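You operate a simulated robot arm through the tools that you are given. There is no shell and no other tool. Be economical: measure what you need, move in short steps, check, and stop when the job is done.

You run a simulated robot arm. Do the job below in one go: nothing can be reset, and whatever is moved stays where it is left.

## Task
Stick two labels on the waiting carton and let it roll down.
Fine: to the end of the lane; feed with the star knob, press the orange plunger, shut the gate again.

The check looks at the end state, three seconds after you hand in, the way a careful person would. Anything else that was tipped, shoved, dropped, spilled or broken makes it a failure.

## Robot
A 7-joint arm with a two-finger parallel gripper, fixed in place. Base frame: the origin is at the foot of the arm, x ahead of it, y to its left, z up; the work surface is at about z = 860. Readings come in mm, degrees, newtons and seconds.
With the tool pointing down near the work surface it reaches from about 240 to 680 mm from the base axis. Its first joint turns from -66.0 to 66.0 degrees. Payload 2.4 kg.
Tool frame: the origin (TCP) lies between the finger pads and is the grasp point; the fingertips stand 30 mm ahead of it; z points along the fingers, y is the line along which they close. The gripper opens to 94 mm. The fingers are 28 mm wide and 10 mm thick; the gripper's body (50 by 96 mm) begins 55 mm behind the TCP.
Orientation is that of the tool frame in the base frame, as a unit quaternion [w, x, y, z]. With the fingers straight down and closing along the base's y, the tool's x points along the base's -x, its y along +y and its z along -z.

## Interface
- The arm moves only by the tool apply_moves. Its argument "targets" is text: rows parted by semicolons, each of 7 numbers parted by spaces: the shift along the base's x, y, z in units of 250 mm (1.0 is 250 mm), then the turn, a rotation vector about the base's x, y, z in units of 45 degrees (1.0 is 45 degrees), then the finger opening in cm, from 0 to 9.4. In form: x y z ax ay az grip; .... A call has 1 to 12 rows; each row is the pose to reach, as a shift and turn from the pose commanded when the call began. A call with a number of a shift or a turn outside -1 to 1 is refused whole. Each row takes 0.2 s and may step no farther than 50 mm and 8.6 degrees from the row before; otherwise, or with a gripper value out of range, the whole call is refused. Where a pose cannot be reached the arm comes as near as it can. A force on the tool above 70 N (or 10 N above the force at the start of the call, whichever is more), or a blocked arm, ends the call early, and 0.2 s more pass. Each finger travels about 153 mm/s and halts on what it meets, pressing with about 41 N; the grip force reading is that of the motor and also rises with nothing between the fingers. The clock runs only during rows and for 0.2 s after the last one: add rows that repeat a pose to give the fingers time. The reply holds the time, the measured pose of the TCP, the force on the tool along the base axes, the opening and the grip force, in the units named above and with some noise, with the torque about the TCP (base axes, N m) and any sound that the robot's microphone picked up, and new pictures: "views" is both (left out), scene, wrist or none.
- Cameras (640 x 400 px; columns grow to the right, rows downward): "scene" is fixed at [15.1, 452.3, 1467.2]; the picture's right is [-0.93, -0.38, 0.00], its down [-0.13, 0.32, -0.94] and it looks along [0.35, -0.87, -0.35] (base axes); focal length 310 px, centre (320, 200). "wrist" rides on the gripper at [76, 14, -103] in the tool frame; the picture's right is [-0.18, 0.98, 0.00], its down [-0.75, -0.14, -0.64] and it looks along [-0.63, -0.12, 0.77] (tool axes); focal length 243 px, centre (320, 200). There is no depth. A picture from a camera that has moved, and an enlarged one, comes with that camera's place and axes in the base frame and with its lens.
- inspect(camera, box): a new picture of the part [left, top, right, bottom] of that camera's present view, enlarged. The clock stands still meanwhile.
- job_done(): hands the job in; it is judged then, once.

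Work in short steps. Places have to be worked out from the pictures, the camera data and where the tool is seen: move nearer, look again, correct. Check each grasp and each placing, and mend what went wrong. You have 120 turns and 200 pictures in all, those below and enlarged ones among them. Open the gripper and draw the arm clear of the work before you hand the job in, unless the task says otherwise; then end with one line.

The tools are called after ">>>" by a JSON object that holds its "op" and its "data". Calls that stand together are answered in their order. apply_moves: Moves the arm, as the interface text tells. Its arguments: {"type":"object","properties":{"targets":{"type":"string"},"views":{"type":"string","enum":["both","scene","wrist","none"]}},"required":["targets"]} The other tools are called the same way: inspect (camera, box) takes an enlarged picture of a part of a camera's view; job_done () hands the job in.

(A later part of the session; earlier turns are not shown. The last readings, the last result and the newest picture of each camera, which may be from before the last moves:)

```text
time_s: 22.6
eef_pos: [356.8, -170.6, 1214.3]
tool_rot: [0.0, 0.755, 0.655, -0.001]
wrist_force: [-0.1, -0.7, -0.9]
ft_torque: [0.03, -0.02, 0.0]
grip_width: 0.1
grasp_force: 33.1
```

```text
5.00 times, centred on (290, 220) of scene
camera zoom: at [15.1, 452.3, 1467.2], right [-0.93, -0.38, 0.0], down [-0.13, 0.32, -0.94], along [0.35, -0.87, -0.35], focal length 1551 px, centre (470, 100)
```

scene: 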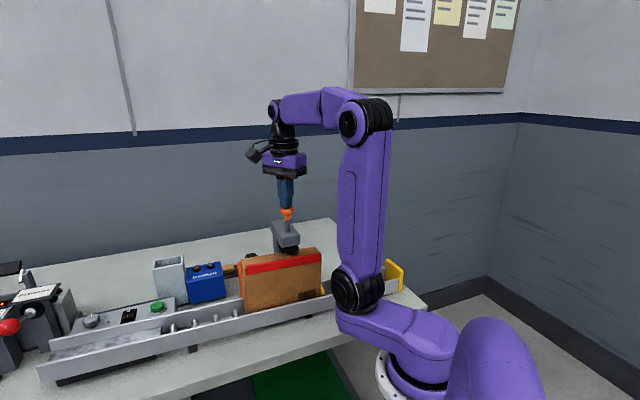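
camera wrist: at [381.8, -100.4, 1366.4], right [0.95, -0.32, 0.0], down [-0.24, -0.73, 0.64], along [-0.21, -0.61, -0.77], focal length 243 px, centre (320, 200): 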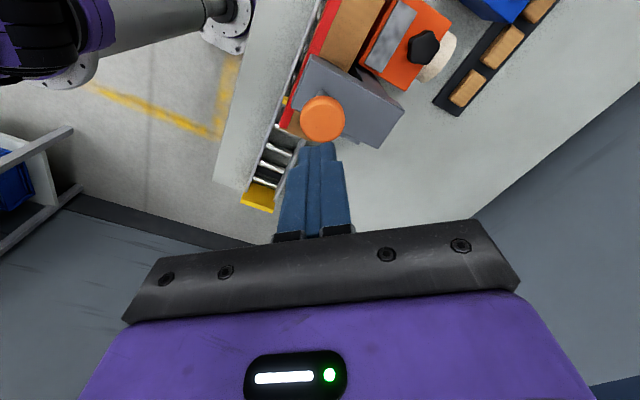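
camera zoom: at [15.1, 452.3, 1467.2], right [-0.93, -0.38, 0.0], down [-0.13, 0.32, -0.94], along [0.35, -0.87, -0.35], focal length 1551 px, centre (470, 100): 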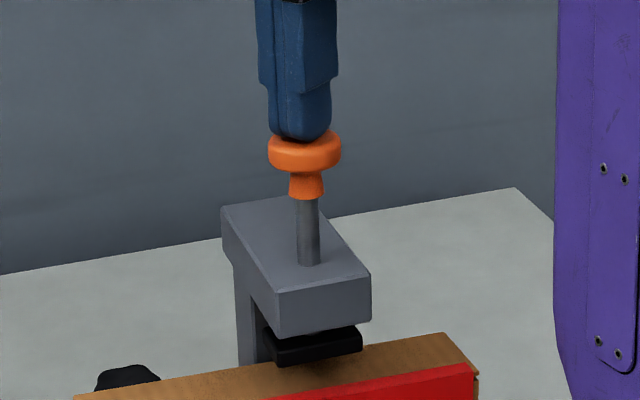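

The fingertips are just touching the plunger, well aligned. I'll press down in small steps and watch the force.

>>> {"op": "apply_moves", "data": {"targets": "0 0 -0.012 0 0 0 0; 0 0 -0.024 0 0 0 0; 0 0 -0.036 0 0 0 0; 0 0 -0.048 0 0 0 0", "views": "none"}}

>>> {"op": "inspect", "data": {"camera": "scene", "box": [240, 180, 340, 260]}}

```text
time_s: 23.6
eef_pos: [357.4, -170.0, 1202.5]
tool_rot: [0.0, 0.755, 0.655, -0.001]
wrist_force: [-1.2, -0.3, 2.6]
ft_torque: [0.03, 0.05, -0.01]
grip_width: 0.1
grasp_force: 33.1
```

```text
5.00 times, centred on (290, 220) of scene
camera zoom: at [15.1, 452.4, 1467.2], right [-0.93, -0.38, 0.0], down [-0.13, 0.32, -0.94], along [0.35, -0.87, -0.35], focal length 1551 px, centre (470, 100)
```

zoom: 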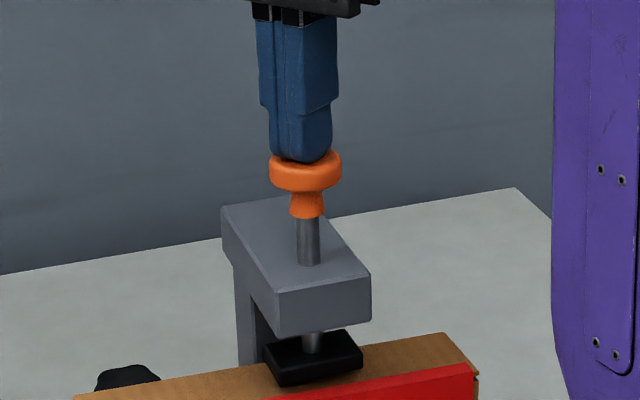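

The plunger is moving down softly and the pad is now close to the carton top. I'll press on a little further.

>>> {"op": "apply_moves", "data": {"targets": "0 0 -0.012 0 0 0 0; 0 0 -0.02 0 0 0 0; 0 0 -0.028 0 0 0 0", "views": "none"}}

>>> {"op": "inspect", "data": {"camera": "scene", "box": [240, 180, 340, 260]}}

```text
time_s: 24.4
eef_pos: [357.0, -170.0, 1195.6]
tool_rot: [0.001, 0.755, 0.656, -0.001]
wrist_force: [0.2, 1.3, 6.1]
ft_torque: [0.03, -0.04, 0.0]
grip_width: 0.0
grasp_force: 33.3
heard: click
```

```text
5.00 times, centred on (290, 220) of scene
camera zoom: at [15.1, 452.4, 1467.2], right [-0.93, -0.38, 0.0], down [-0.13, 0.32, -0.94], along [0.35, -0.87, -0.35], focal length 1551 px, centre (470, 100)
```

zoom: 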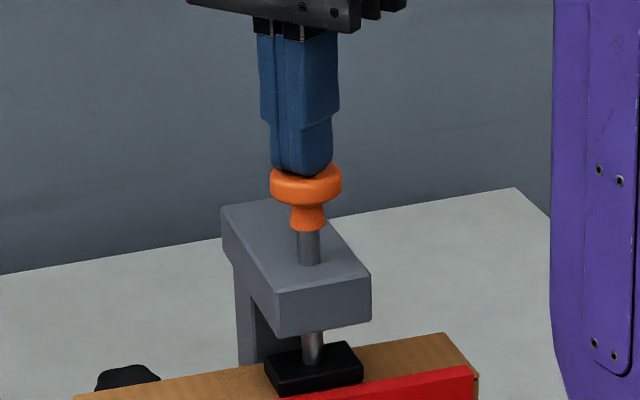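

I heard a click with the pad on the carton. I'll lift off and look for a label under the pad.

>>> {"op": "apply_moves", "data": {"targets": "0 0 0.1 0 0 0 0; 0 0 0.28 0 0 0 0; 0 0 0.3 0 0 0 0", "views": "wrist"}}

>>> {"op": "inspect", "data": {"camera": "scene", "box": [240, 200, 340, 270]}}

>>> {"op": "inspect", "data": {"camera": "wrist", "box": [220, 0, 420, 200]}}

```text
time_s: 25.2
eef_pos: [357.6, -170.8, 1270.6]
tool_rot: [0.0, 0.756, 0.655, -0.001]
wrist_force: [-0.4, -0.4, -0.2]
ft_torque: [0.0, -0.01, 0.02]
grip_width: 0.0
grasp_force: 32.5
camera wrist: at [384.3, -97.4, 1372.7], right [0.95, -0.32, 0.0], down [-0.24, -0.73, 0.64], along [-0.21, -0.61, -0.77], focal length 243 px, centre (320, 200)
```

wrist: 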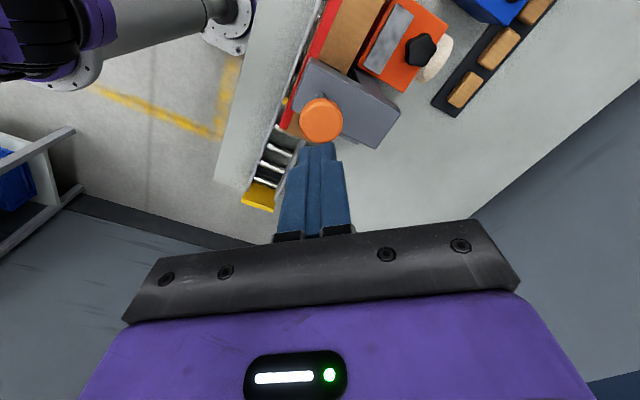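

```text
5.71 times, centred on (290, 235) of scene
camera zoom: at [15.1, 452.3, 1467.2], right [-0.93, -0.38, 0.0], down [-0.13, 0.32, -0.94], along [0.35, -0.87, -0.35], focal length 1772 px, centre (491, 0)
```

zoom: 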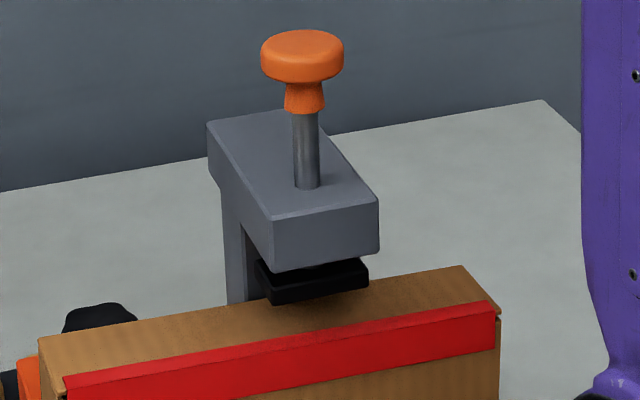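

```text
2.00 times, centred on (320, 100) of wrist
camera zoom: at [384.3, -97.4, 1372.7], right [0.95, -0.32, 0.0], down [-0.24, -0.73, 0.64], along [-0.21, -0.61, -0.77], focal length 485 px, centre (320, 400)
```

zoom: 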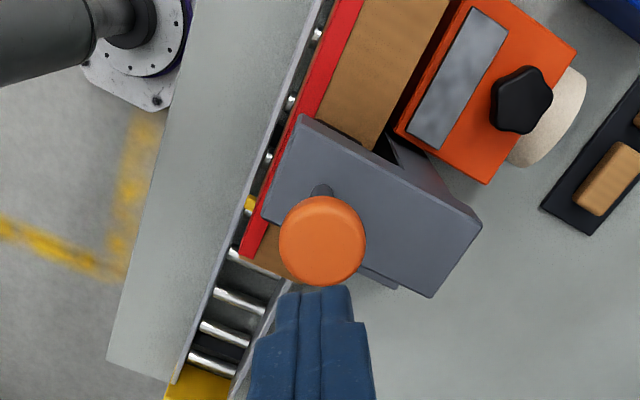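

No label is visible on the carton, so that was a dry press and the knob needs more turning. I'll go back to the knob with the wrist turned to give a long clockwise sweep.

>>> {"op": "apply_moves", "data": {"targets": "0.15 -0.02 -0.05 0 0 0.18 0; 0.33 -0.05 -0.08 0 0 0.36 2; 0.48 -0.08 -0.16 0 0 0.54 4; 0.532 -0.082 -0.32 0 0 0.72 5.5; 0.532 -0.082 -0.5 0 0 0.9 5.5; 0.532 -0.082 -0.68 0 0 1.0 5.5", "views": "wrist"}}

>>> {"op": "inspect", "data": {"camera": "wrist", "box": [220, 50, 420, 250]}}

```text
time_s: 26.6
eef_pos: [492.1, -190.3, 1099.9]
tool_rot: [0.0, 0.446, 0.895, -0.001]
wrist_force: [0.1, -0.3, -0.6]
ft_torque: [0.0, -0.01, -0.02]
grip_width: 54.9
grasp_force: 0.2
camera wrist: at [459.0, -120.6, 1201.3], right [0.9, 0.45, 0.0], down [0.34, -0.69, 0.64], along [0.29, -0.58, -0.77], focal length 243 px, centre (320, 200)
```

wrist: 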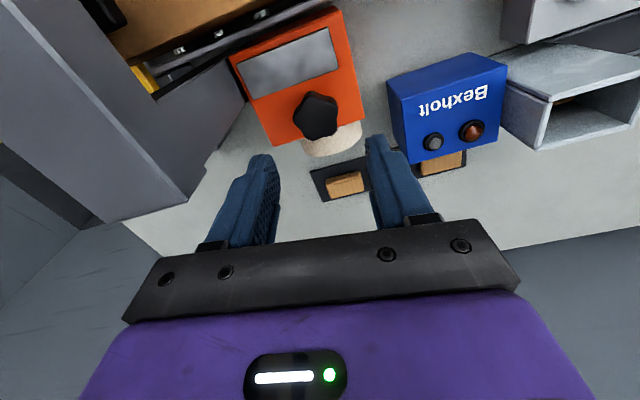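

```text
2.00 times, centred on (320, 150) of wrist
camera zoom: at [459.0, -120.6, 1201.3], right [0.9, 0.45, 0.0], down [0.34, -0.69, 0.64], along [0.29, -0.58, -0.77], focal length 485 px, centre (320, 300)
```

zoom: 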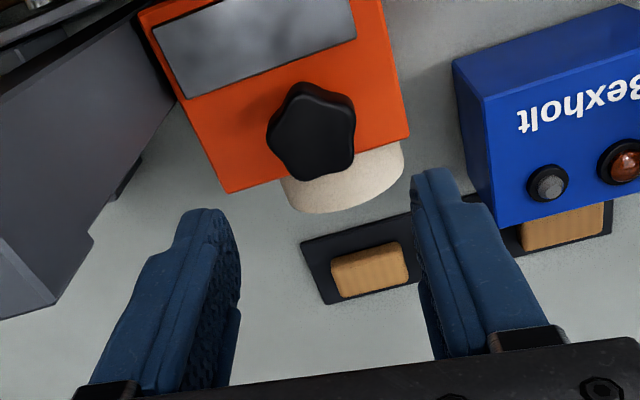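

Still centred on the knob. I'll descend, grip, and begin turning clockwise.

>>> {"op": "apply_moves", "data": {"targets": "-0.004 -0.003 -0.18 0 0 0 5.5; -0.004 -0.003 -0.3 0 0 0 5.5; -0.004 -0.003 -0.328 0 0 0 5.5; -0.004 -0.003 -0.328 0 0 0 4.2; -0.004 -0.003 -0.328 0 0 0 3; -0.004 -0.003 -0.328 0 0 0 3", "views": "none"}}

>>> {"op": "apply_moves", "data": {"targets": "0 0 0 0 0 -0.18 3; 0 0 0 0 0 -0.36 3; 0 0 0 0 0 -0.5 3; 0 0 0 0 0 -0.5 3", "views": "wrist"}}

>>> {"op": "inspect", "data": {"camera": "wrist", "box": [200, 30, 420, 250]}}

```text
time_s: 28.0
eef_pos: [490.1, -192.7, 1018.2]
tool_rot: [0.0, 0.447, 0.895, -0.002]
wrist_force: [-5.9, -4.0, -5.7]
ft_torque: [-0.44, -0.51, -0.01]
grip_width: 35.8
grasp_force: 44.9
```

```text
time_s: 29.0
eef_pos: [489.0, -191.8, 1018.9]
tool_rot: [-0.001, 0.614, 0.789, -0.001]
wrist_force: [0.0, -6.6, -13.1]
ft_torque: [0.38, -0.14, 0.01]
grip_width: 35.7
grasp_force: 44.9
camera wrist: at [486.7, -115.2, 1119.8], right [1.0, 0.06, 0.0], down [0.05, -0.76, 0.64], along [0.04, -0.64, -0.77], focal length 243 px, centre (320, 200)
```

wrist: 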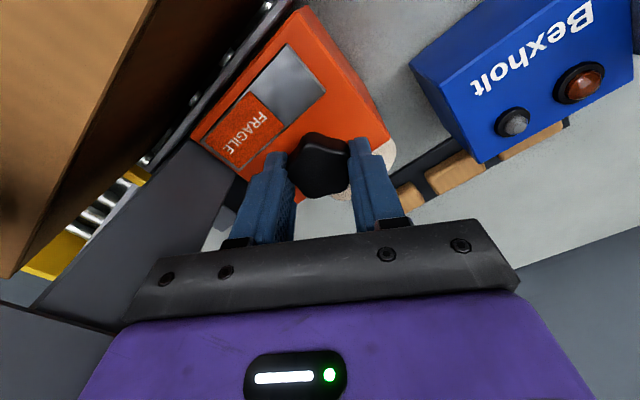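

```text
1.82 times, centred on (310, 140) of wrist
camera zoom: at [486.7, -115.2, 1119.8], right [1.0, 0.06, 0.0], down [0.05, -0.76, 0.64], along [0.04, -0.64, -0.77], focal length 441 px, centre (338, 309)
```

zoom: 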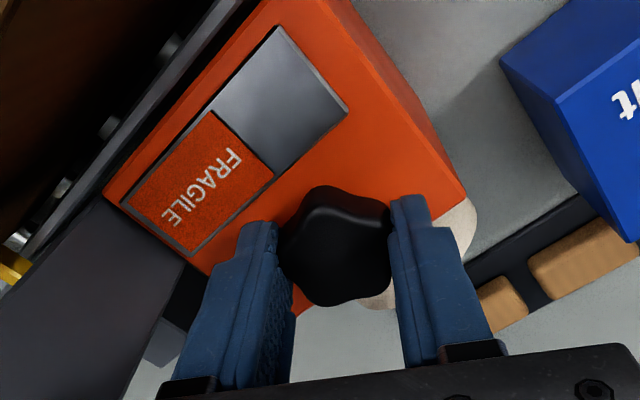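

A FRAGILE label has come out on the plate after about 96° in total, so roughly 90° feeds one label. I'll release, rise, and go back to the plunger.

>>> {"op": "apply_moves", "data": {"targets": "0 0 0 0 0 0 4.5; 0 0 0 0 0 0 5.5; 0 0 0.1 0 0 0 5.5; 0 0 0.28 0 0 0 6; 0 0 0.46 0 0 0 6", "views": "wrist"}}

>>> {"op": "inspect", "data": {"camera": "wrist", "box": [200, 30, 400, 230]}}

```text
time_s: 30.2
eef_pos: [490.4, -191.7, 1134.2]
tool_rot: [-0.001, 0.612, 0.791, -0.002]
wrist_force: [0.1, 0.0, -0.5]
ft_torque: [0.03, -0.02, 0.02]
grip_width: 59.9
grasp_force: 0.0
camera wrist: at [487.6, -114.4, 1237.1], right [1.0, 0.07, 0.0], down [0.05, -0.76, 0.64], along [0.04, -0.64, -0.77], focal length 243 px, centre (320, 200)
```

wrist: 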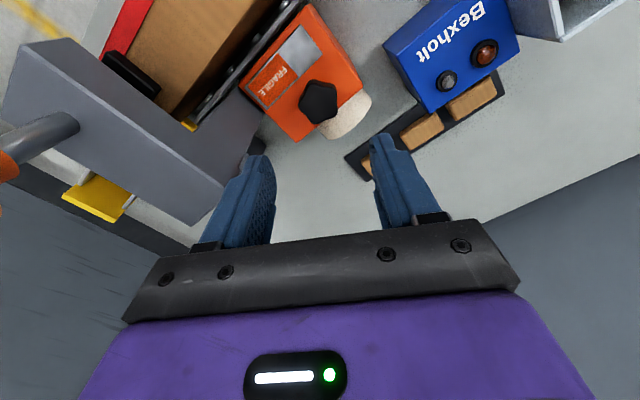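

```text
2.00 times, centred on (300, 130) of wrist
camera zoom: at [487.6, -114.4, 1237.1], right [1.0, 0.07, 0.0], down [0.05, -0.76, 0.64], along [0.04, -0.64, -0.77], focal length 485 px, centre (360, 340)
```

zoom: 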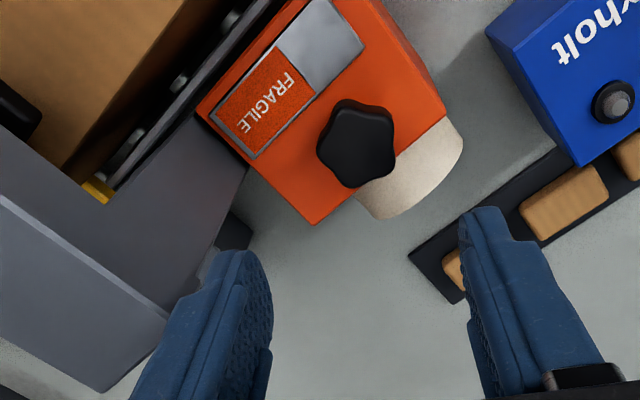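

The label stays out. I'll go over the plunger again with closed fingers.

>>> {"op": "apply_moves", "data": {"targets": "0 0 0.18 0 0 0 4; 0 0 0.36 0 0 0 2; -0.05 0.01 0.5 0 0 0 0; -0.2 0.03 0.52 0 0 0 0; -0.36 0.06 0.52 0 0 0 0; -0.5 0.085 0.48 0 0 0 0; -0.534 0.085 0.4 0 0 0 0; -0.534 0.085 0.34 0 0 0 0", "views": "none"}}

>>> {"op": "inspect", "data": {"camera": "scene", "box": [240, 180, 340, 260]}}

```text
time_s: 32.0
eef_pos: [354.3, -170.0, 1218.2]
tool_rot: [0.0, 0.612, 0.79, -0.002]
wrist_force: [-0.5, -0.1, -0.6]
ft_torque: [-0.01, 0.0, 0.02]
grip_width: 0.0
grasp_force: 33.2
```

```text
5.00 times, centred on (290, 220) of scene
camera zoom: at [15.1, 452.4, 1467.2], right [-0.93, -0.38, 0.0], down [-0.13, 0.32, -0.94], along [0.35, -0.87, -0.35], focal length 1551 px, centre (470, 100)
```

zoom: 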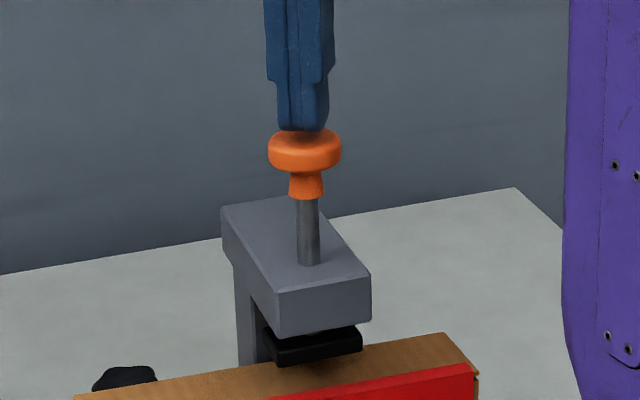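

The tips are just above the plunger. I'll press to the same depth as before (about 1194), then release upward.

>>> {"op": "apply_moves", "data": {"targets": "0.01 0 -0.02 0 0 0 0; 0.01 0 -0.045 0 0 0 0; 0.01 0 -0.07 0 0 0 0; 0.01 0 -0.085 0 0 0 0; 0.01 0 -0.094 0 0 0 0; 0.01 0 -0.094 0 0 0 0", "views": "none"}}

>>> {"op": "apply_moves", "data": {"targets": "0 0 0.1 0 0 0 0; 0 0 0.28 0 0 0 0; 0 0 0.3 0 0 0 0", "views": "wrist"}}

>>> {"op": "inspect", "data": {"camera": "scene", "box": [240, 200, 340, 270]}}

>>> {"op": "inspect", "data": {"camera": "wrist", "box": [220, 0, 420, 200]}}

```text
time_s: 33.4
eef_pos: [359.7, -170.6, 1195.1]
tool_rot: [0.002, 0.613, 0.79, -0.001]
wrist_force: [1.6, -0.1, 13.0]
ft_torque: [0.0, -0.04, -0.11]
grip_width: 0.0
grasp_force: 32.7
heard: click
```

```text
time_s: 34.2
eef_pos: [358.2, -171.2, 1269.7]
tool_rot: [0.0, 0.613, 0.79, -0.001]
wrist_force: [0.2, 0.8, 0.0]
ft_torque: [0.02, -0.03, 0.02]
grip_width: 0.0
grasp_force: 32.7
camera wrist: at [355.7, -93.7, 1371.7], right [1.0, 0.07, 0.0], down [0.05, -0.76, 0.64], along [0.04, -0.64, -0.77], focal length 243 px, centre (320, 200)
```

wrist: 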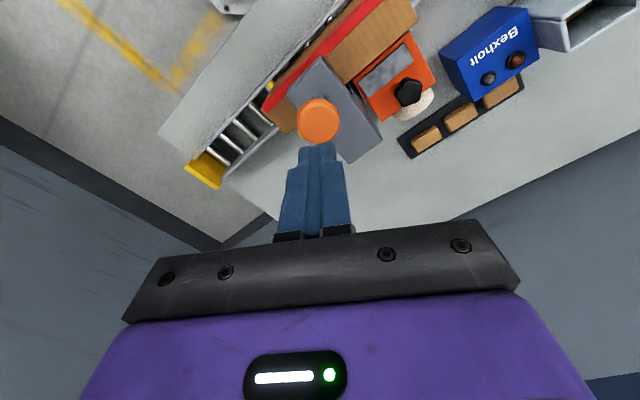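

```text
5.71 times, centred on (290, 235) of scene
camera zoom: at [15.1, 452.3, 1467.2], right [-0.93, -0.38, 0.0], down [-0.13, 0.32, -0.94], along [0.35, -0.87, -0.35], focal length 1772 px, centre (491, 0)
```

zoom: 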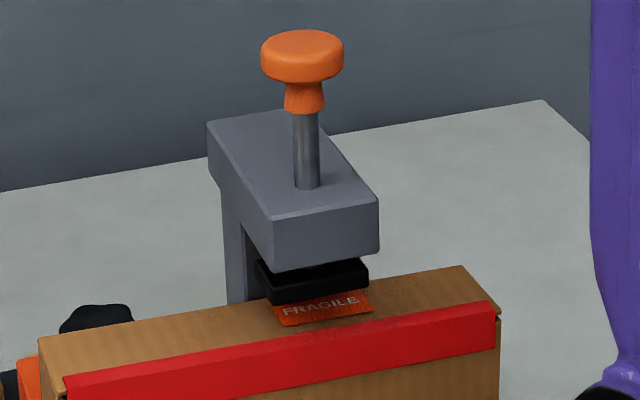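

```text
2.00 times, centred on (320, 100) of wrist
camera zoom: at [355.7, -93.7, 1371.7], right [1.0, 0.07, 0.0], down [0.05, -0.76, 0.64], along [0.04, -0.64, -0.77], focal length 485 px, centre (320, 400)
```

zoom: 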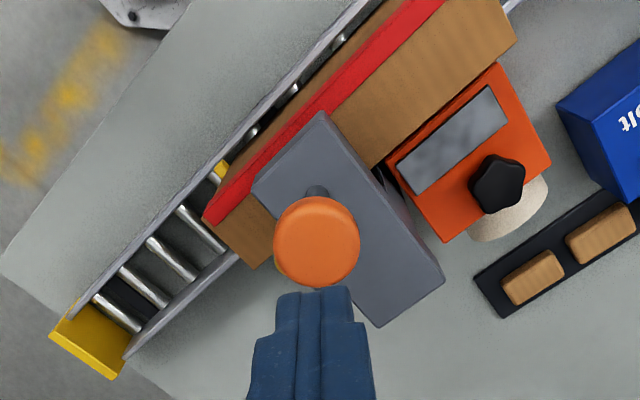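

Label 1 is on the carton and the plate is empty again. I'll go back to the knob for the second label.

>>> {"op": "apply_moves", "data": {"targets": "0.15 -0.02 -0.03 0 0 0 0; 0.33 -0.05 -0.06 0 0 0 2; 0.48 -0.075 -0.14 0 0 0 4; 0.528 -0.081 -0.32 0 0 0 5.5; 0.528 -0.081 -0.5 0 0 0 5.5; 0.528 -0.081 -0.68 0 0 0 5.5; 0.528 -0.081 -0.86 0 0 0 5.5; 0.528 -0.081 -0.98 0 0 0 5.5; 0.528 -0.081 -1.0 0 0 0 5.5; 0.528 -0.081 -1.0 0 0 0 5.5", "views": "none"}}

>>> {"op": "apply_moves", "data": {"targets": "0 0 0 0 0 0 4.2; 0 0 0 0 0 0 3; 0 0 0 0 0 0 3; 0 0 0 0 0 -0.18 3; 0 0 0 0 0 -0.36 3; 0 0 0 0 0 -0.54 3; 0 0 0 0 0 -0.72 3; 0 0 0 0 0 -0.9 3; 0 0 0 0 0 -0.9 3", "views": "wrist"}}

```text
time_s: 36.4
eef_pos: [490.2, -191.1, 1019.8]
tool_rot: [0.0, 0.613, 0.79, -0.002]
wrist_force: [0.0, 0.8, 0.7]
ft_torque: [-0.03, 0.02, -0.03]
grip_width: 55.1
grasp_force: 0.0
```

```text
time_s: 38.4
eef_pos: [489.8, -191.3, 1020.1]
tool_rot: [0.0, 0.849, 0.528, -0.002]
wrist_force: [-4.9, -5.3, -5.4]
ft_torque: [0.48, -0.47, 0.02]
grip_width: 35.5
grasp_force: 45.0
camera wrist: at [538.5, -129.7, 1121.8], right [0.8, -0.6, 0.0], down [-0.46, -0.61, 0.64], along [-0.39, -0.51, -0.77], focal length 243 px, centre (320, 200)
```

wrist: 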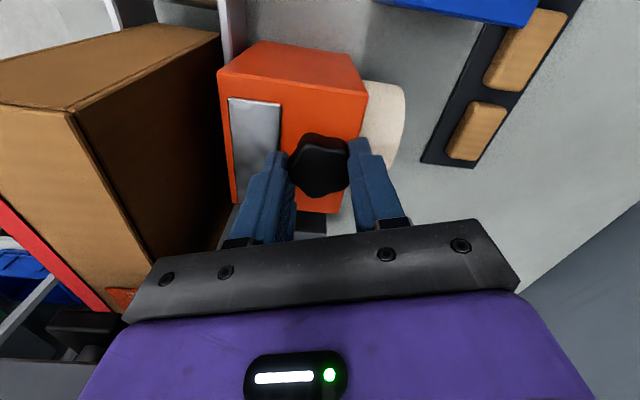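

40° turned, no label visible yet. I'll continue 40° more.

>>> {"op": "apply_moves", "data": {"targets": "0 0 0 0 0 -0.18 3; 0 0 0 0 0 -0.36 3; 0 0 0 0 0 -0.54 3; 0 0 0 0 0 -0.72 3; 0 0 0 0 0 -0.88 3; 0 0 0 0 0 -0.88 3", "views": "none"}}

>>> {"op": "inspect", "data": {"camera": "wrist", "box": [200, 30, 420, 250]}}

```text
time_s: 39.8
eef_pos: [490.7, -191.7, 1020.3]
tool_rot: [0.0, 0.978, 0.21, -0.001]
wrist_force: [1.9, -12.3, -15.2]
ft_torque: [-0.71, 0.41, 0.02]
grip_width: 35.4
grasp_force: 44.6
```

```text
1.82 times, centred on (310, 140) of wrist
camera zoom: at [567.6, -174.1, 1121.9], right [0.23, -0.97, 0.0], down [-0.74, -0.18, 0.64], along [-0.63, -0.15, -0.77], focal length 441 px, centre (338, 309)
```

zoom: 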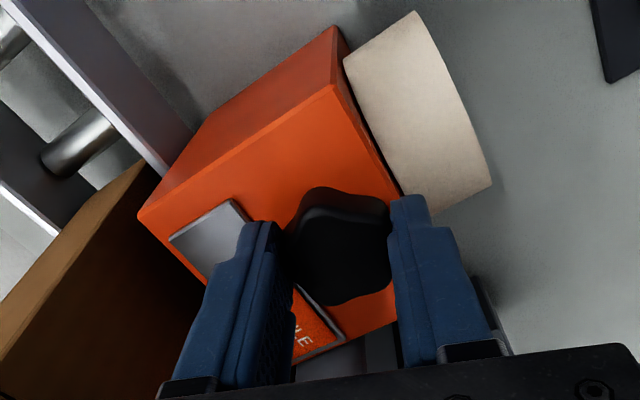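

A second label is on the plate. I'll release, rise and confirm it.

>>> {"op": "apply_moves", "data": {"targets": "0 0 0 0 0 0 4.5; 0 0 0 0 0 0 5.5; 0 0 0.1 0 0 0 5.5; 0 0 0.28 0 0 0 6; 0 0 0.46 0 0 0 6", "views": "none"}}

>>> {"op": "inspect", "data": {"camera": "wrist", "box": [200, 30, 400, 230]}}

>>> {"op": "apply_moves", "data": {"targets": "0 0 0.18 0 0 0.18 4; 0 0 0.36 0 0 0.36 2; -0.05 0.01 0.5 0 0 0.54 0; -0.2 0.03 0.52 0 0 0.72 0; -0.36 0.06 0.52 0 0 0.9 0; -0.5 0.085 0.48 0 0 1.0 0; -0.53 0.085 0.4 0 0 1.0 0; -0.53 0.085 0.34 0 0 1.0 0", "views": "none"}}

>>> {"op": "inspect", "data": {"camera": "scene", "box": [240, 180, 340, 260]}}

```text
time_s: 41.0
eef_pos: [489.4, -189.7, 1135.4]
tool_rot: [0.0, 0.978, 0.21, -0.001]
wrist_force: [-0.2, -1.2, 0.4]
ft_torque: [-0.01, 0.02, 0.03]
grip_width: 60.2
grasp_force: 0.0
```

```text
2.00 times, centred on (300, 130) of wrist
camera zoom: at [566.8, -172.6, 1237.5], right [0.24, -0.97, 0.0], down [-0.74, -0.18, 0.64], along [-0.63, -0.15, -0.77], focal length 485 px, centre (360, 340)
```

zoom: 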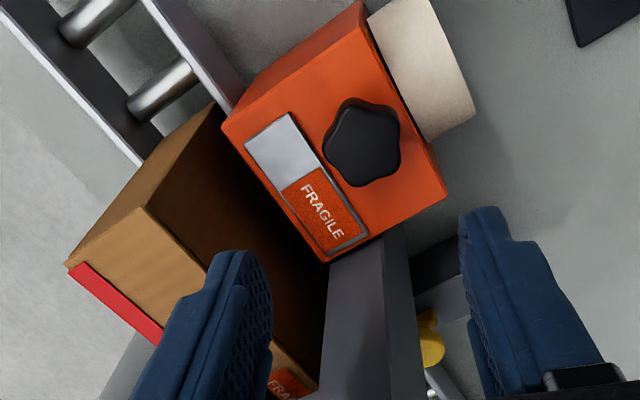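

```text
time_s: 42.8
eef_pos: [357.4, -169.6, 1220.0]
tool_rot: [0.0, 0.823, 0.569, 0.0]
wrist_force: [-0.2, -0.5, -0.4]
ft_torque: [0.0, 0.0, -0.03]
grip_width: 0.0
grasp_force: 32.7
```

```text
5.00 times, centred on (290, 220) of scene
camera zoom: at [15.1, 452.3, 1467.2], right [-0.93, -0.38, 0.0], down [-0.13, 0.32, -0.94], along [0.35, -0.87, -0.35], focal length 1551 px, centre (470, 100)
```

zoom: 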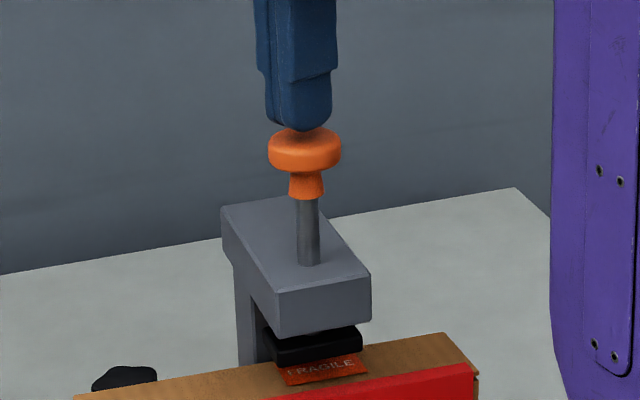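

The second label is fed and the fingers are over the plunger. I'll press again and lift.

>>> {"op": "apply_moves", "data": {"targets": "0 0 -0.02 0 0 0 0; 0 0 -0.045 0 0 0 0; 0 0 -0.07 0 0 0 0; 0 0 -0.09 0 0 0 0; 0 0 -0.101 0 0 0 0; 0 0 -0.101 0 0 0 0", "views": "none"}}

>>> {"op": "apply_moves", "data": {"targets": "0 0 0.1 0 0 0 0; 0 0 0.28 0 0 0 0; 0 0 0.3 0 0 0 0", "views": "none"}}

>>> {"op": "inspect", "data": {"camera": "scene", "box": [240, 200, 340, 270]}}

>>> {"op": "inspect", "data": {"camera": "wrist", "box": [220, 0, 420, 200]}}

```text
time_s: 44.2
eef_pos: [357.9, -170.0, 1194.8]
tool_rot: [0.001, 0.823, 0.569, 0.0]
wrist_force: [-1.1, 0.4, 14.6]
ft_torque: [-0.1, 0.06, 0.03]
grip_width: 0.0
grasp_force: 32.7
heard: click
```

```text
time_s: 45.0
eef_pos: [356.4, -170.0, 1270.0]
tool_rot: [0.0, 0.822, 0.569, -0.001]
wrist_force: [0.9, -0.8, 0.0]
ft_torque: [-0.01, 0.0, 0.01]
grip_width: 0.0
grasp_force: 33.2
```

```text
5.71 times, centred on (290, 235) of scene
camera zoom: at [15.1, 452.3, 1467.2], right [-0.93, -0.38, 0.0], down [-0.13, 0.32, -0.94], along [0.35, -0.87, -0.35], focal length 1772 px, centre (491, 0)
```

zoom: 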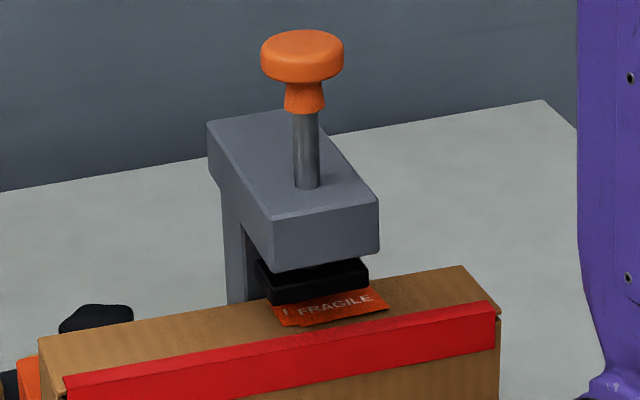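

```text
2.00 times, centred on (320, 100) of wrist
camera zoom: at [399.9, -103.9, 1371.6], right [0.85, -0.52, 0.0], down [-0.4, -0.66, 0.64], along [-0.34, -0.55, -0.77], focal length 485 px, centre (320, 400)
```

zoom: 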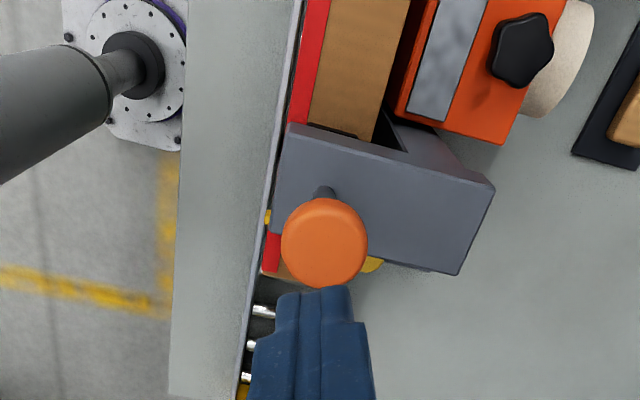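

Both labels are visible and the plate is empty. Next is the gate knob at about (343,-279,957). I'll move above it at safe height, turned so the fingers close along the lane.

>>> {"op": "apply_moves", "data": {"targets": "0 -0.1 0 0 0 0.18 0; -0.02 -0.2 0 0 0 0.36 2; -0.04 -0.3 0 0 0 0.54 4; -0.053 -0.4 -0.05 0 0 0.72 6; -0.053 -0.436 -0.15 0 0 0.9 7; -0.053 -0.436 -0.3 0 0 1.0 7", "views": "none"}}

>>> {"op": "apply_moves", "data": {"targets": "0 0 0 0 0 0.15 7; 0 0 0 0 0 0.3 7; 0 0 0 0 0 0.45 7", "views": "both"}}

>>> {"op": "inspect", "data": {"camera": "wrist", "box": [220, 0, 420, 200]}}

```text
time_s: 46.4
eef_pos: [345.4, -280.3, 1194.3]
tool_rot: [0.001, 0.542, 0.84, -0.001]
wrist_force: [-0.5, 0.2, 1.0]
ft_torque: [0.02, 0.03, 0.0]
grip_width: 70.2
grasp_force: 0.1
```

```text
time_s: 47.2
eef_pos: [345.4, -279.5, 1194.3]
tool_rot: [0.001, 0.384, 0.923, -0.001]
wrist_force: [0.7, -0.7, 0.0]
ft_torque: [-0.04, 0.0, -0.02]
grip_width: 70.2
grasp_force: 0.0
camera wrist: at [303.5, -214.9, 1296.8], right [0.83, 0.56, 0.0], down [0.43, -0.63, 0.64], along [0.36, -0.53, -0.77], focal length 243 px, centre (320, 200)
```

scene: 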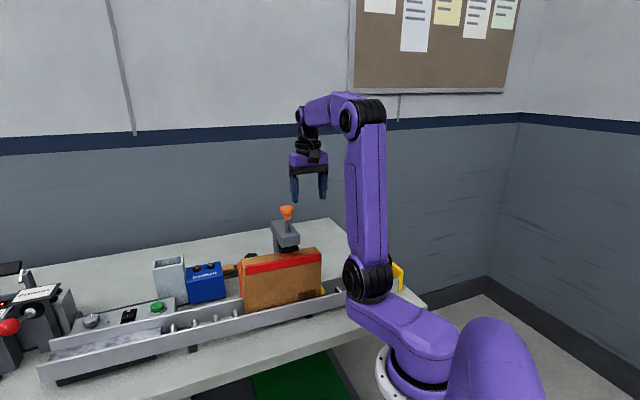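
wrist: 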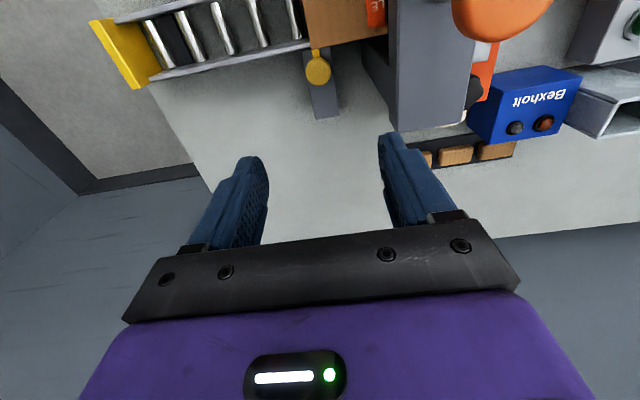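

```text
2.00 times, centred on (320, 100) of wrist
camera zoom: at [303.5, -214.9, 1296.8], right [0.83, 0.56, 0.0], down [0.43, -0.63, 0.64], along [0.36, -0.53, -0.77], focal length 485 px, centre (320, 400)
```

zoom: 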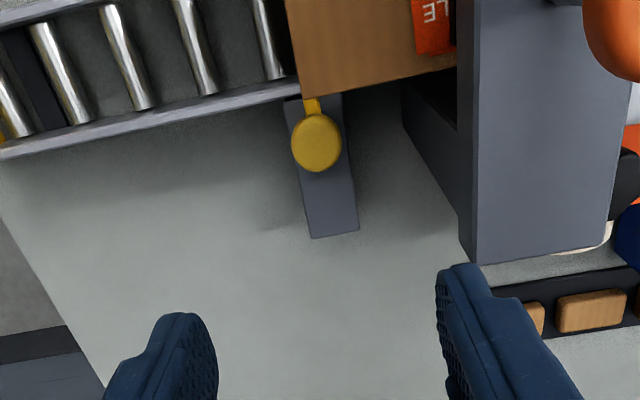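

Knob at about (342.5,-276). I'll descend over it with a narrower opening, keeping clear of the head column, and look again.

>>> {"op": "apply_moves", "data": {"targets": "-0.012 0.012 -0.15 0 0 0 6; -0.012 0.012 -0.33 0 0 0 5.5; -0.012 0.012 -0.5 0 0 0 5.5; -0.012 0.012 -0.56 0 0 0 5.5", "views": "both"}}

>>> {"op": "inspect", "data": {"camera": "wrist", "box": [220, 30, 420, 230]}}

```text
time_s: 48.2
eef_pos: [341.4, -275.6, 1053.6]
tool_rot: [0.0, 0.386, 0.923, -0.001]
wrist_force: [0.5, 0.1, 0.5]
ft_torque: [0.0, 0.02, -0.01]
grip_width: 55.0
grasp_force: 0.0
camera wrist: at [300.3, -211.3, 1155.7], right [0.83, 0.56, 0.0], down [0.43, -0.63, 0.64], along [0.36, -0.53, -0.77], focal length 243 px, centre (320, 200)
```

scene: 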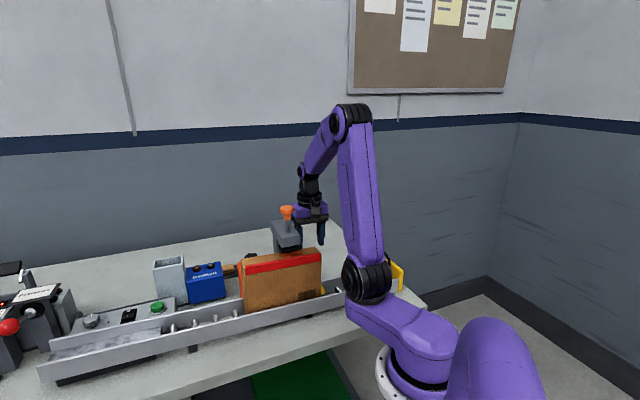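
wrist: 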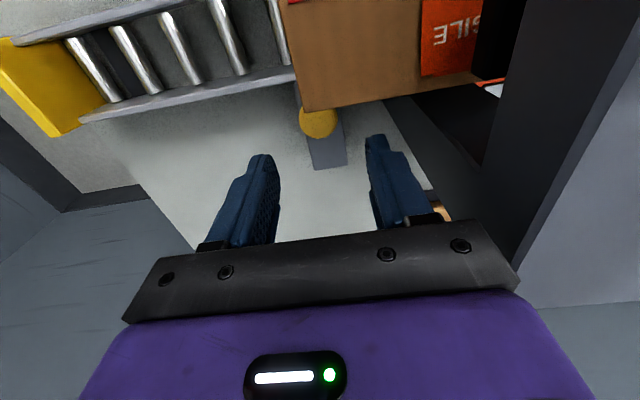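

```text
2.00 times, centred on (320, 130) of wrist
camera zoom: at [300.3, -211.3, 1155.7], right [0.83, 0.56, 0.0], down [0.43, -0.63, 0.64], along [0.36, -0.53, -0.77], focal length 485 px, centre (320, 340)
```

zoom: 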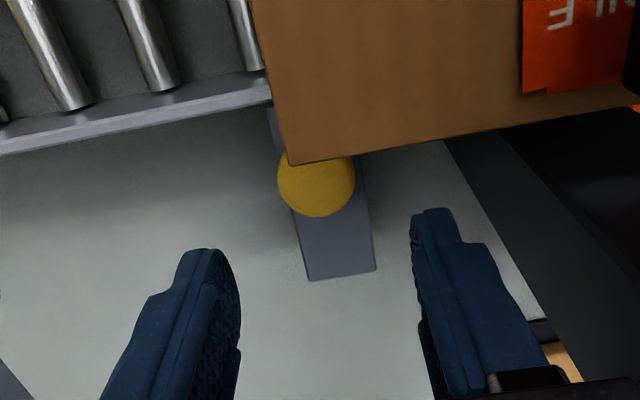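

The knob is at (342.4,-276.3,~957), radius about 16 mm. The carton face is 24 mm from its centre, so 28 mm wide fingers clear it by about 10 mm. I'll descend.

>>> {"op": "apply_moves", "data": {"targets": "0.004 -0.003 -0.12 0 0 0 5.5; 0.004 -0.003 -0.22 0 0 0 5.5; 0.004 -0.003 -0.27 0 0 0 5.5; 0.004 -0.003 -0.295 0 0 0 5.5", "views": "wrist"}}

>>> {"op": "inspect", "data": {"camera": "scene", "box": [260, 190, 370, 300]}}

```text
time_s: 49.2
eef_pos: [342.1, -276.6, 980.8]
tool_rot: [0.0, 0.386, 0.923, -0.001]
wrist_force: [-1.0, -0.3, -0.1]
ft_torque: [-0.01, 0.0, -0.01]
grip_width: 54.8
grasp_force: 0.0
camera wrist: at [300.9, -211.9, 1082.9], right [0.83, 0.56, 0.0], down [0.43, -0.63, 0.64], along [0.36, -0.53, -0.77], focal length 243 px, centre (320, 200)
```

wrist: 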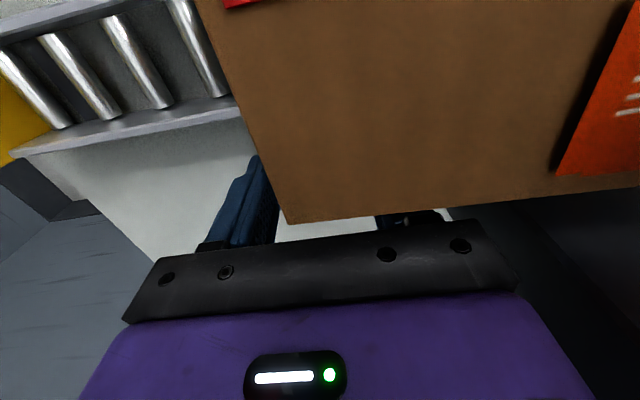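

```text
3.64 times, centred on (315, 245) of scene
camera zoom: at [15.1, 452.3, 1467.2], right [-0.93, -0.38, 0.0], down [-0.13, 0.32, -0.94], along [0.35, -0.87, -0.35], focal length 1128 px, centre (338, 36)
```

zoom: 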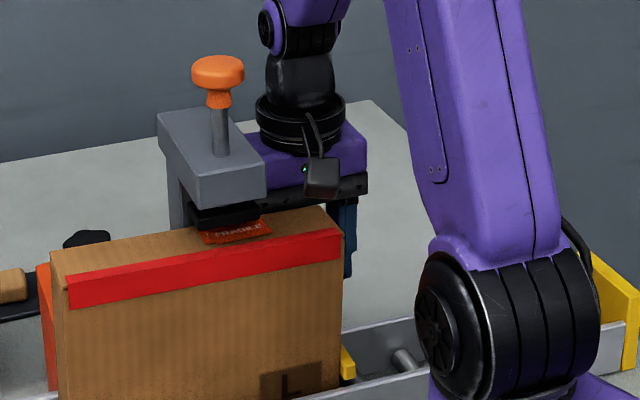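

No contact so far. I'll close on the gate knob.

>>> {"op": "apply_moves", "data": {"targets": "0 0 -0.01 0 0 0 4.2; 0 0 -0.01 0 0 0 3; 0 0 -0.01 0 0 0 2; 0 0 -0.01 0 0 0 2", "views": "none"}}

```text
time_s: 50.2
eef_pos: [340.6, -278.5, 979.4]
tool_rot: [0.001, 0.388, 0.922, -0.002]
wrist_force: [-8.9, -8.0, 1.9]
ft_torque: [-0.37, 0.12, 0.01]
grip_width: 31.5
grasp_force: 45.2
```

The gate knob is gripped at 31.5 mm. I'll re-centre slightly and pull outward, away from the lane, in small steps.

>>> {"op": "apply_moves", "data": {"targets": "-0.008 -0.008 0 0 0 0 2; 0.02 -0.036 0 0 0 0 2; 0.048 -0.064 0 0 0 0 2; 0.048 -0.064 0 0 0 0 2", "views": "wrist"}}

>>> {"op": "inspect", "data": {"camera": "scene", "box": [260, 190, 370, 300]}}

```text
time_s: 51.2
eef_pos: [356.4, -292.7, 979.0]
tool_rot: [0.002, 0.385, 0.923, -0.001]
wrist_force: [6.5, 8.2, 22.1]
ft_torque: [0.9, 0.44, -0.04]
grip_width: 31.2
grasp_force: 44.7
camera wrist: at [314.0, -227.5, 1080.6], right [0.83, 0.56, 0.0], down [0.43, -0.63, 0.64], along [0.36, -0.53, -0.76], focal length 243 px, centre (320, 200)
```

wrist: 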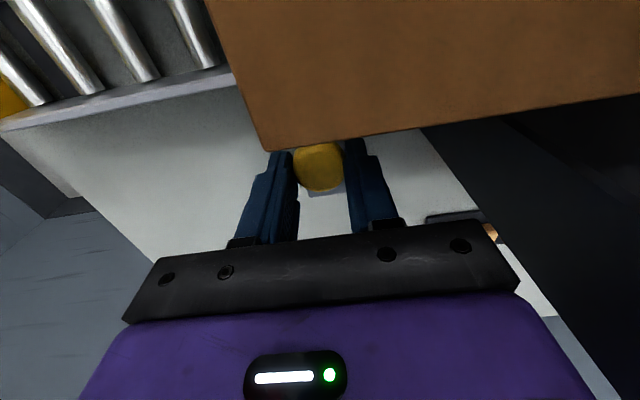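

```text
3.64 times, centred on (315, 245) of scene
camera zoom: at [15.1, 452.7, 1467.0], right [-0.93, -0.38, 0.0], down [-0.13, 0.32, -0.94], along [0.35, -0.87, -0.35], focal length 1128 px, centre (338, 36)
```

zoom: 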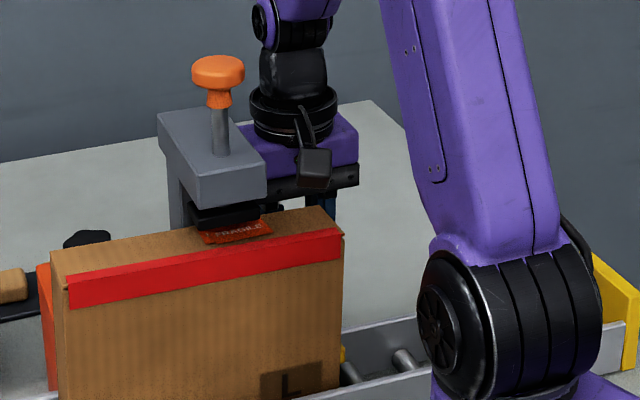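

The gate slides smoothly, about 22 mm so far. I'll keep pulling and ease up 1 mm.

>>> {"op": "apply_moves", "data": {"targets": "0.03 -0.03 0.004 0 0 0 2; 0.06 -0.06 0.004 0 0 0 2; 0.09 -0.09 0.004 0 0 0 2; 0.09 -0.09 0.004 0 0 0 2", "views": "both"}}

```text
time_s: 52.2
eef_pos: [377.2, -314.5, 978.3]
tool_rot: [-0.001, 0.387, 0.922, 0.0]
wrist_force: [11.1, 12.4, -10.3]
ft_torque: [-0.42, -0.96, 0.0]
grip_width: 31.2
grasp_force: 44.6
camera wrist: at [336.5, -249.9, 1080.8], right [0.83, 0.56, 0.0], down [0.43, -0.64, 0.64], along [0.36, -0.53, -0.77], focal length 243 px, centre (320, 200)
```

scene: 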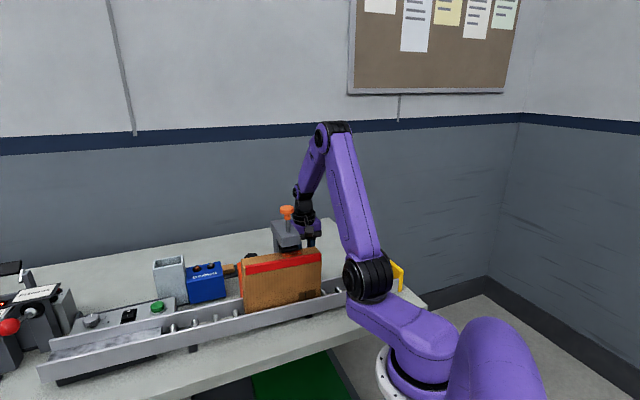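
wrist: 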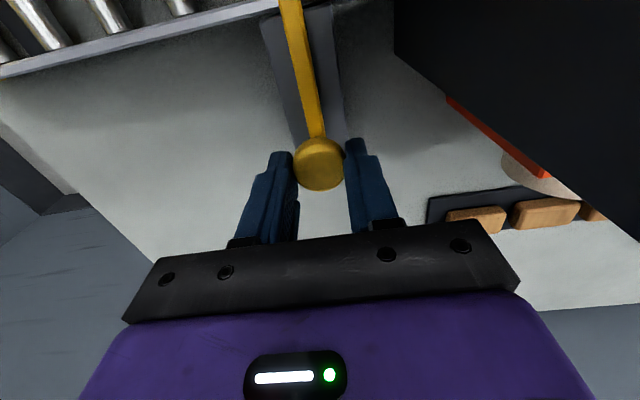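

About 55 mm out and the carton is still held by the bar's end. I'll keep pulling.

>>> {"op": "apply_moves", "data": {"targets": "0.036 -0.024 0 0 0 0 2; 0.066 -0.054 0 0 0 0 2; 0.096 -0.084 0 0 0 0 2; 0.096 -0.084 0 0 0 0 2; 0.096 -0.084 0 0 0 0 2", "views": "both"}}

```text
time_s: 53.4
eef_pos: [399.6, -337.1, 979.9]
tool_rot: [0.001, 0.387, 0.922, 0.0]
wrist_force: [1.2, 6.5, -12.1]
ft_torque: [-0.2, -0.43, -0.18]
grip_width: 30.6
grasp_force: 45.2
camera wrist: at [359.6, -272.7, 1081.0], right [0.83, 0.56, 0.0], down [0.43, -0.63, 0.64], along [0.36, -0.54, -0.76], focal length 243 px, centre (320, 200)
```

scene: 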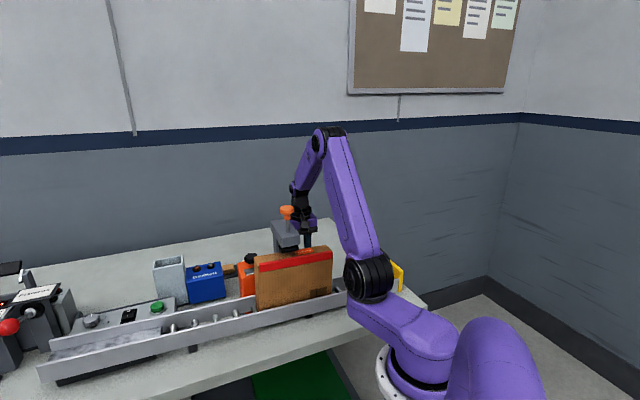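
wrist: 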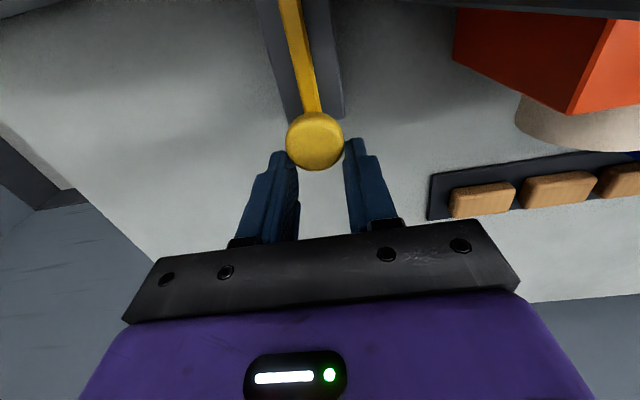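

The carton is rolling now, and the gate seems to be at its travel limit. I'll hold still and wait.

>>> {"op": "apply_moves", "data": {"targets": "-0.01 0.01 0 0 0 0 2; -0.01 0.01 0 0 0 0 2; -0.01 0.01 0 0 0 0 2; -0.01 0.01 0 0 0 0 2; -0.01 0.01 0 0 0 0 2; -0.01 0.01 0 0 0 0 2; -0.01 0.01 0 0 0 0 2; -0.01 0.01 0 0 0 0 2; -0.01 0.01 0 0 0 0 2; -0.01 0.01 0 0 0 0 2", "views": "both"}}

```text
time_s: 55.6
eef_pos: [398.7, -333.5, 978.5]
tool_rot: [0.0, 0.387, 0.922, -0.001]
wrist_force: [-1.9, -2.8, -19.2]
ft_torque: [-0.47, -0.3, 0.03]
grip_width: 30.5
grasp_force: 45.1
camera wrist: at [356.7, -269.9, 1081.3], right [0.83, 0.56, 0.0], down [0.43, -0.64, 0.64], along [0.36, -0.53, -0.77], focal length 243 px, centre (320, 200)
```

scene: 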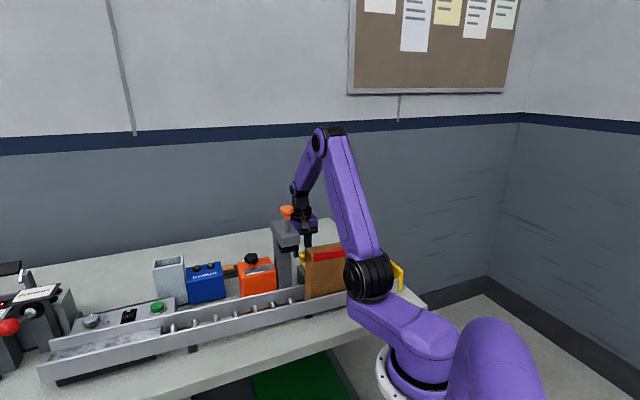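
wrist: 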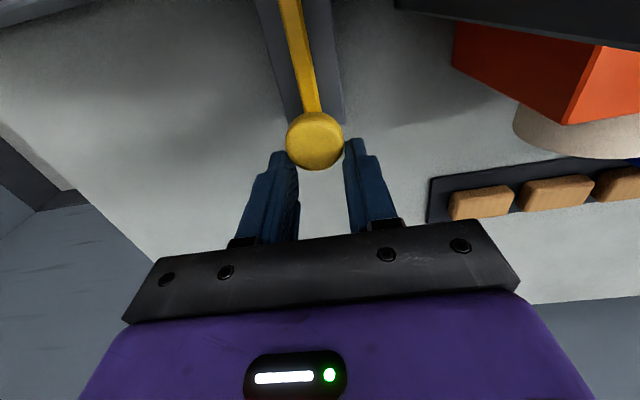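

The carton is well down the lane. I'll wait a bit longer and check that it has settled at the end stop.

>>> {"op": "apply_moves", "data": {"targets": "0 0 0 0 0 0 2; 0 0 0 0 0 0 2; 0 0 0 0 0 0 2; 0 0 0 0 0 0 2; 0 0 0 0 0 0 2; 0 0 0 0 0 0 2", "views": "none"}}

>>> {"op": "inspect", "data": {"camera": "scene", "box": [260, 220, 440, 340]}}

```text
time_s: 57.0
eef_pos: [397.3, -334.0, 979.0]
tool_rot: [0.0, 0.386, 0.922, -0.001]
wrist_force: [-4.6, -4.2, -14.5]
ft_torque: [-0.03, 0.21, 0.09]
grip_width: 30.7
grasp_force: 44.0
```

```text
3.33 times, centred on (350, 280) of scene
camera zoom: at [15.2, 452.1, 1467.3], right [-0.93, -0.38, 0.0], down [-0.13, 0.32, -0.94], along [0.35, -0.87, -0.35], focal length 1034 px, centre (220, -67)
```

zoom: 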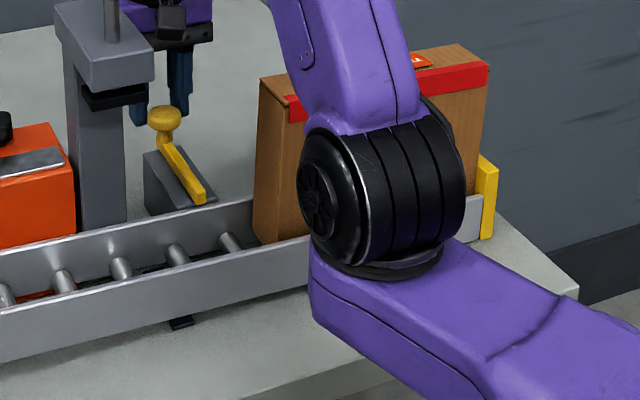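

The carton rests against the end stop and its tail is past the gate. I'll push the gate shut.

>>> {"op": "apply_moves", "data": {"targets": "-0.05 0.05 0 0 0 0 2; -0.1 0.1 0 0 0 0 2; -0.15 0.15 0 0 0 0 2; -0.19 0.19 0 0 0 0 2; -0.19 0.19 0 0 0 0 2", "views": "wrist"}}

>>> {"op": "inspect", "data": {"camera": "scene", "box": [260, 220, 440, 340]}}

```text
time_s: 58.2
eef_pos: [351.4, -288.0, 979.9]
tool_rot: [0.003, 0.386, 0.923, -0.002]
wrist_force: [2.6, -11.4, -15.8]
ft_torque: [0.09, 0.22, 0.13]
grip_width: 30.7
grasp_force: 45.2
camera wrist: at [309.9, -223.2, 1081.3], right [0.83, 0.56, 0.0], down [0.43, -0.63, 0.65], along [0.36, -0.54, -0.76], focal length 243 px, centre (320, 200)
```

wrist: 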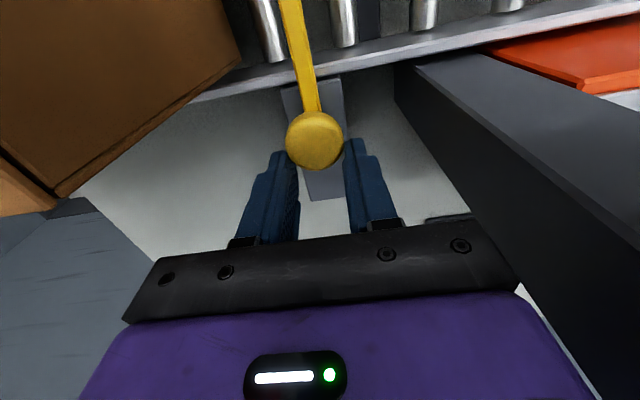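

```text
3.33 times, centred on (350, 280) of scene
camera zoom: at [15.4, 451.9, 1467.3], right [-0.93, -0.38, 0.0], down [-0.13, 0.32, -0.94], along [0.35, -0.87, -0.35], focal length 1034 px, centre (220, -67)
```

zoom: 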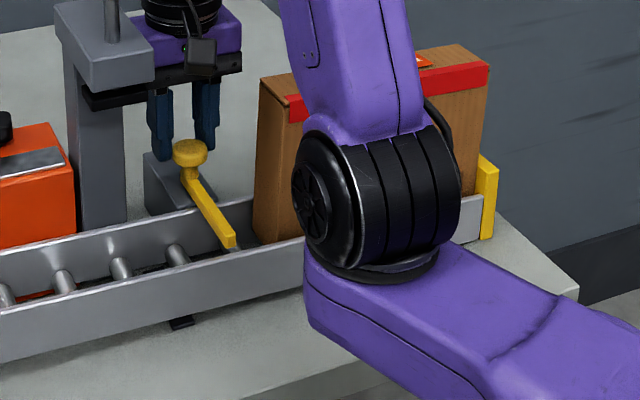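

By projection the knob is back at about (341.5,-277), which is its starting spot. I'll nudge 5 mm further to confirm it is seated.

>>> {"op": "apply_moves", "data": {"targets": "-0.008 0.008 0 0 0 0 2; -0.014 0.014 0 0 0 0 2; -0.014 0.014 0 0 0 0 2", "views": "wrist"}}

```text
time_s: 59.0
eef_pos: [350.7, -287.5, 979.9]
tool_rot: [0.009, 0.386, 0.922, -0.004]
wrist_force: [21.5, -27.8, -16.4]
ft_torque: [-0.42, -0.29, 0.07]
grip_width: 30.7
grasp_force: 45.0
camera wrist: at [308.4, -221.7, 1081.0], right [0.83, 0.56, 0.0], down [0.42, -0.63, 0.66], along [0.37, -0.54, -0.75], focal length 243 px, centre (320, 200)
```

wrist: 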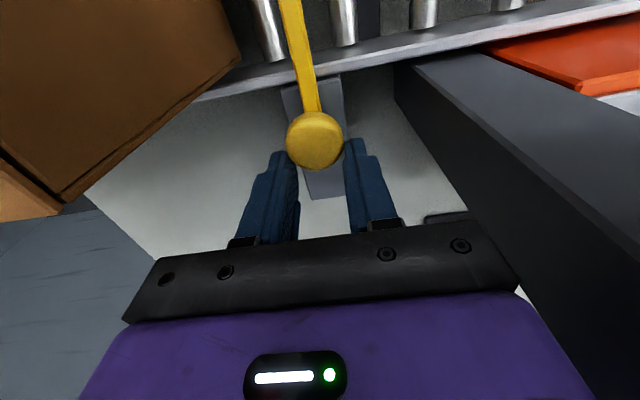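

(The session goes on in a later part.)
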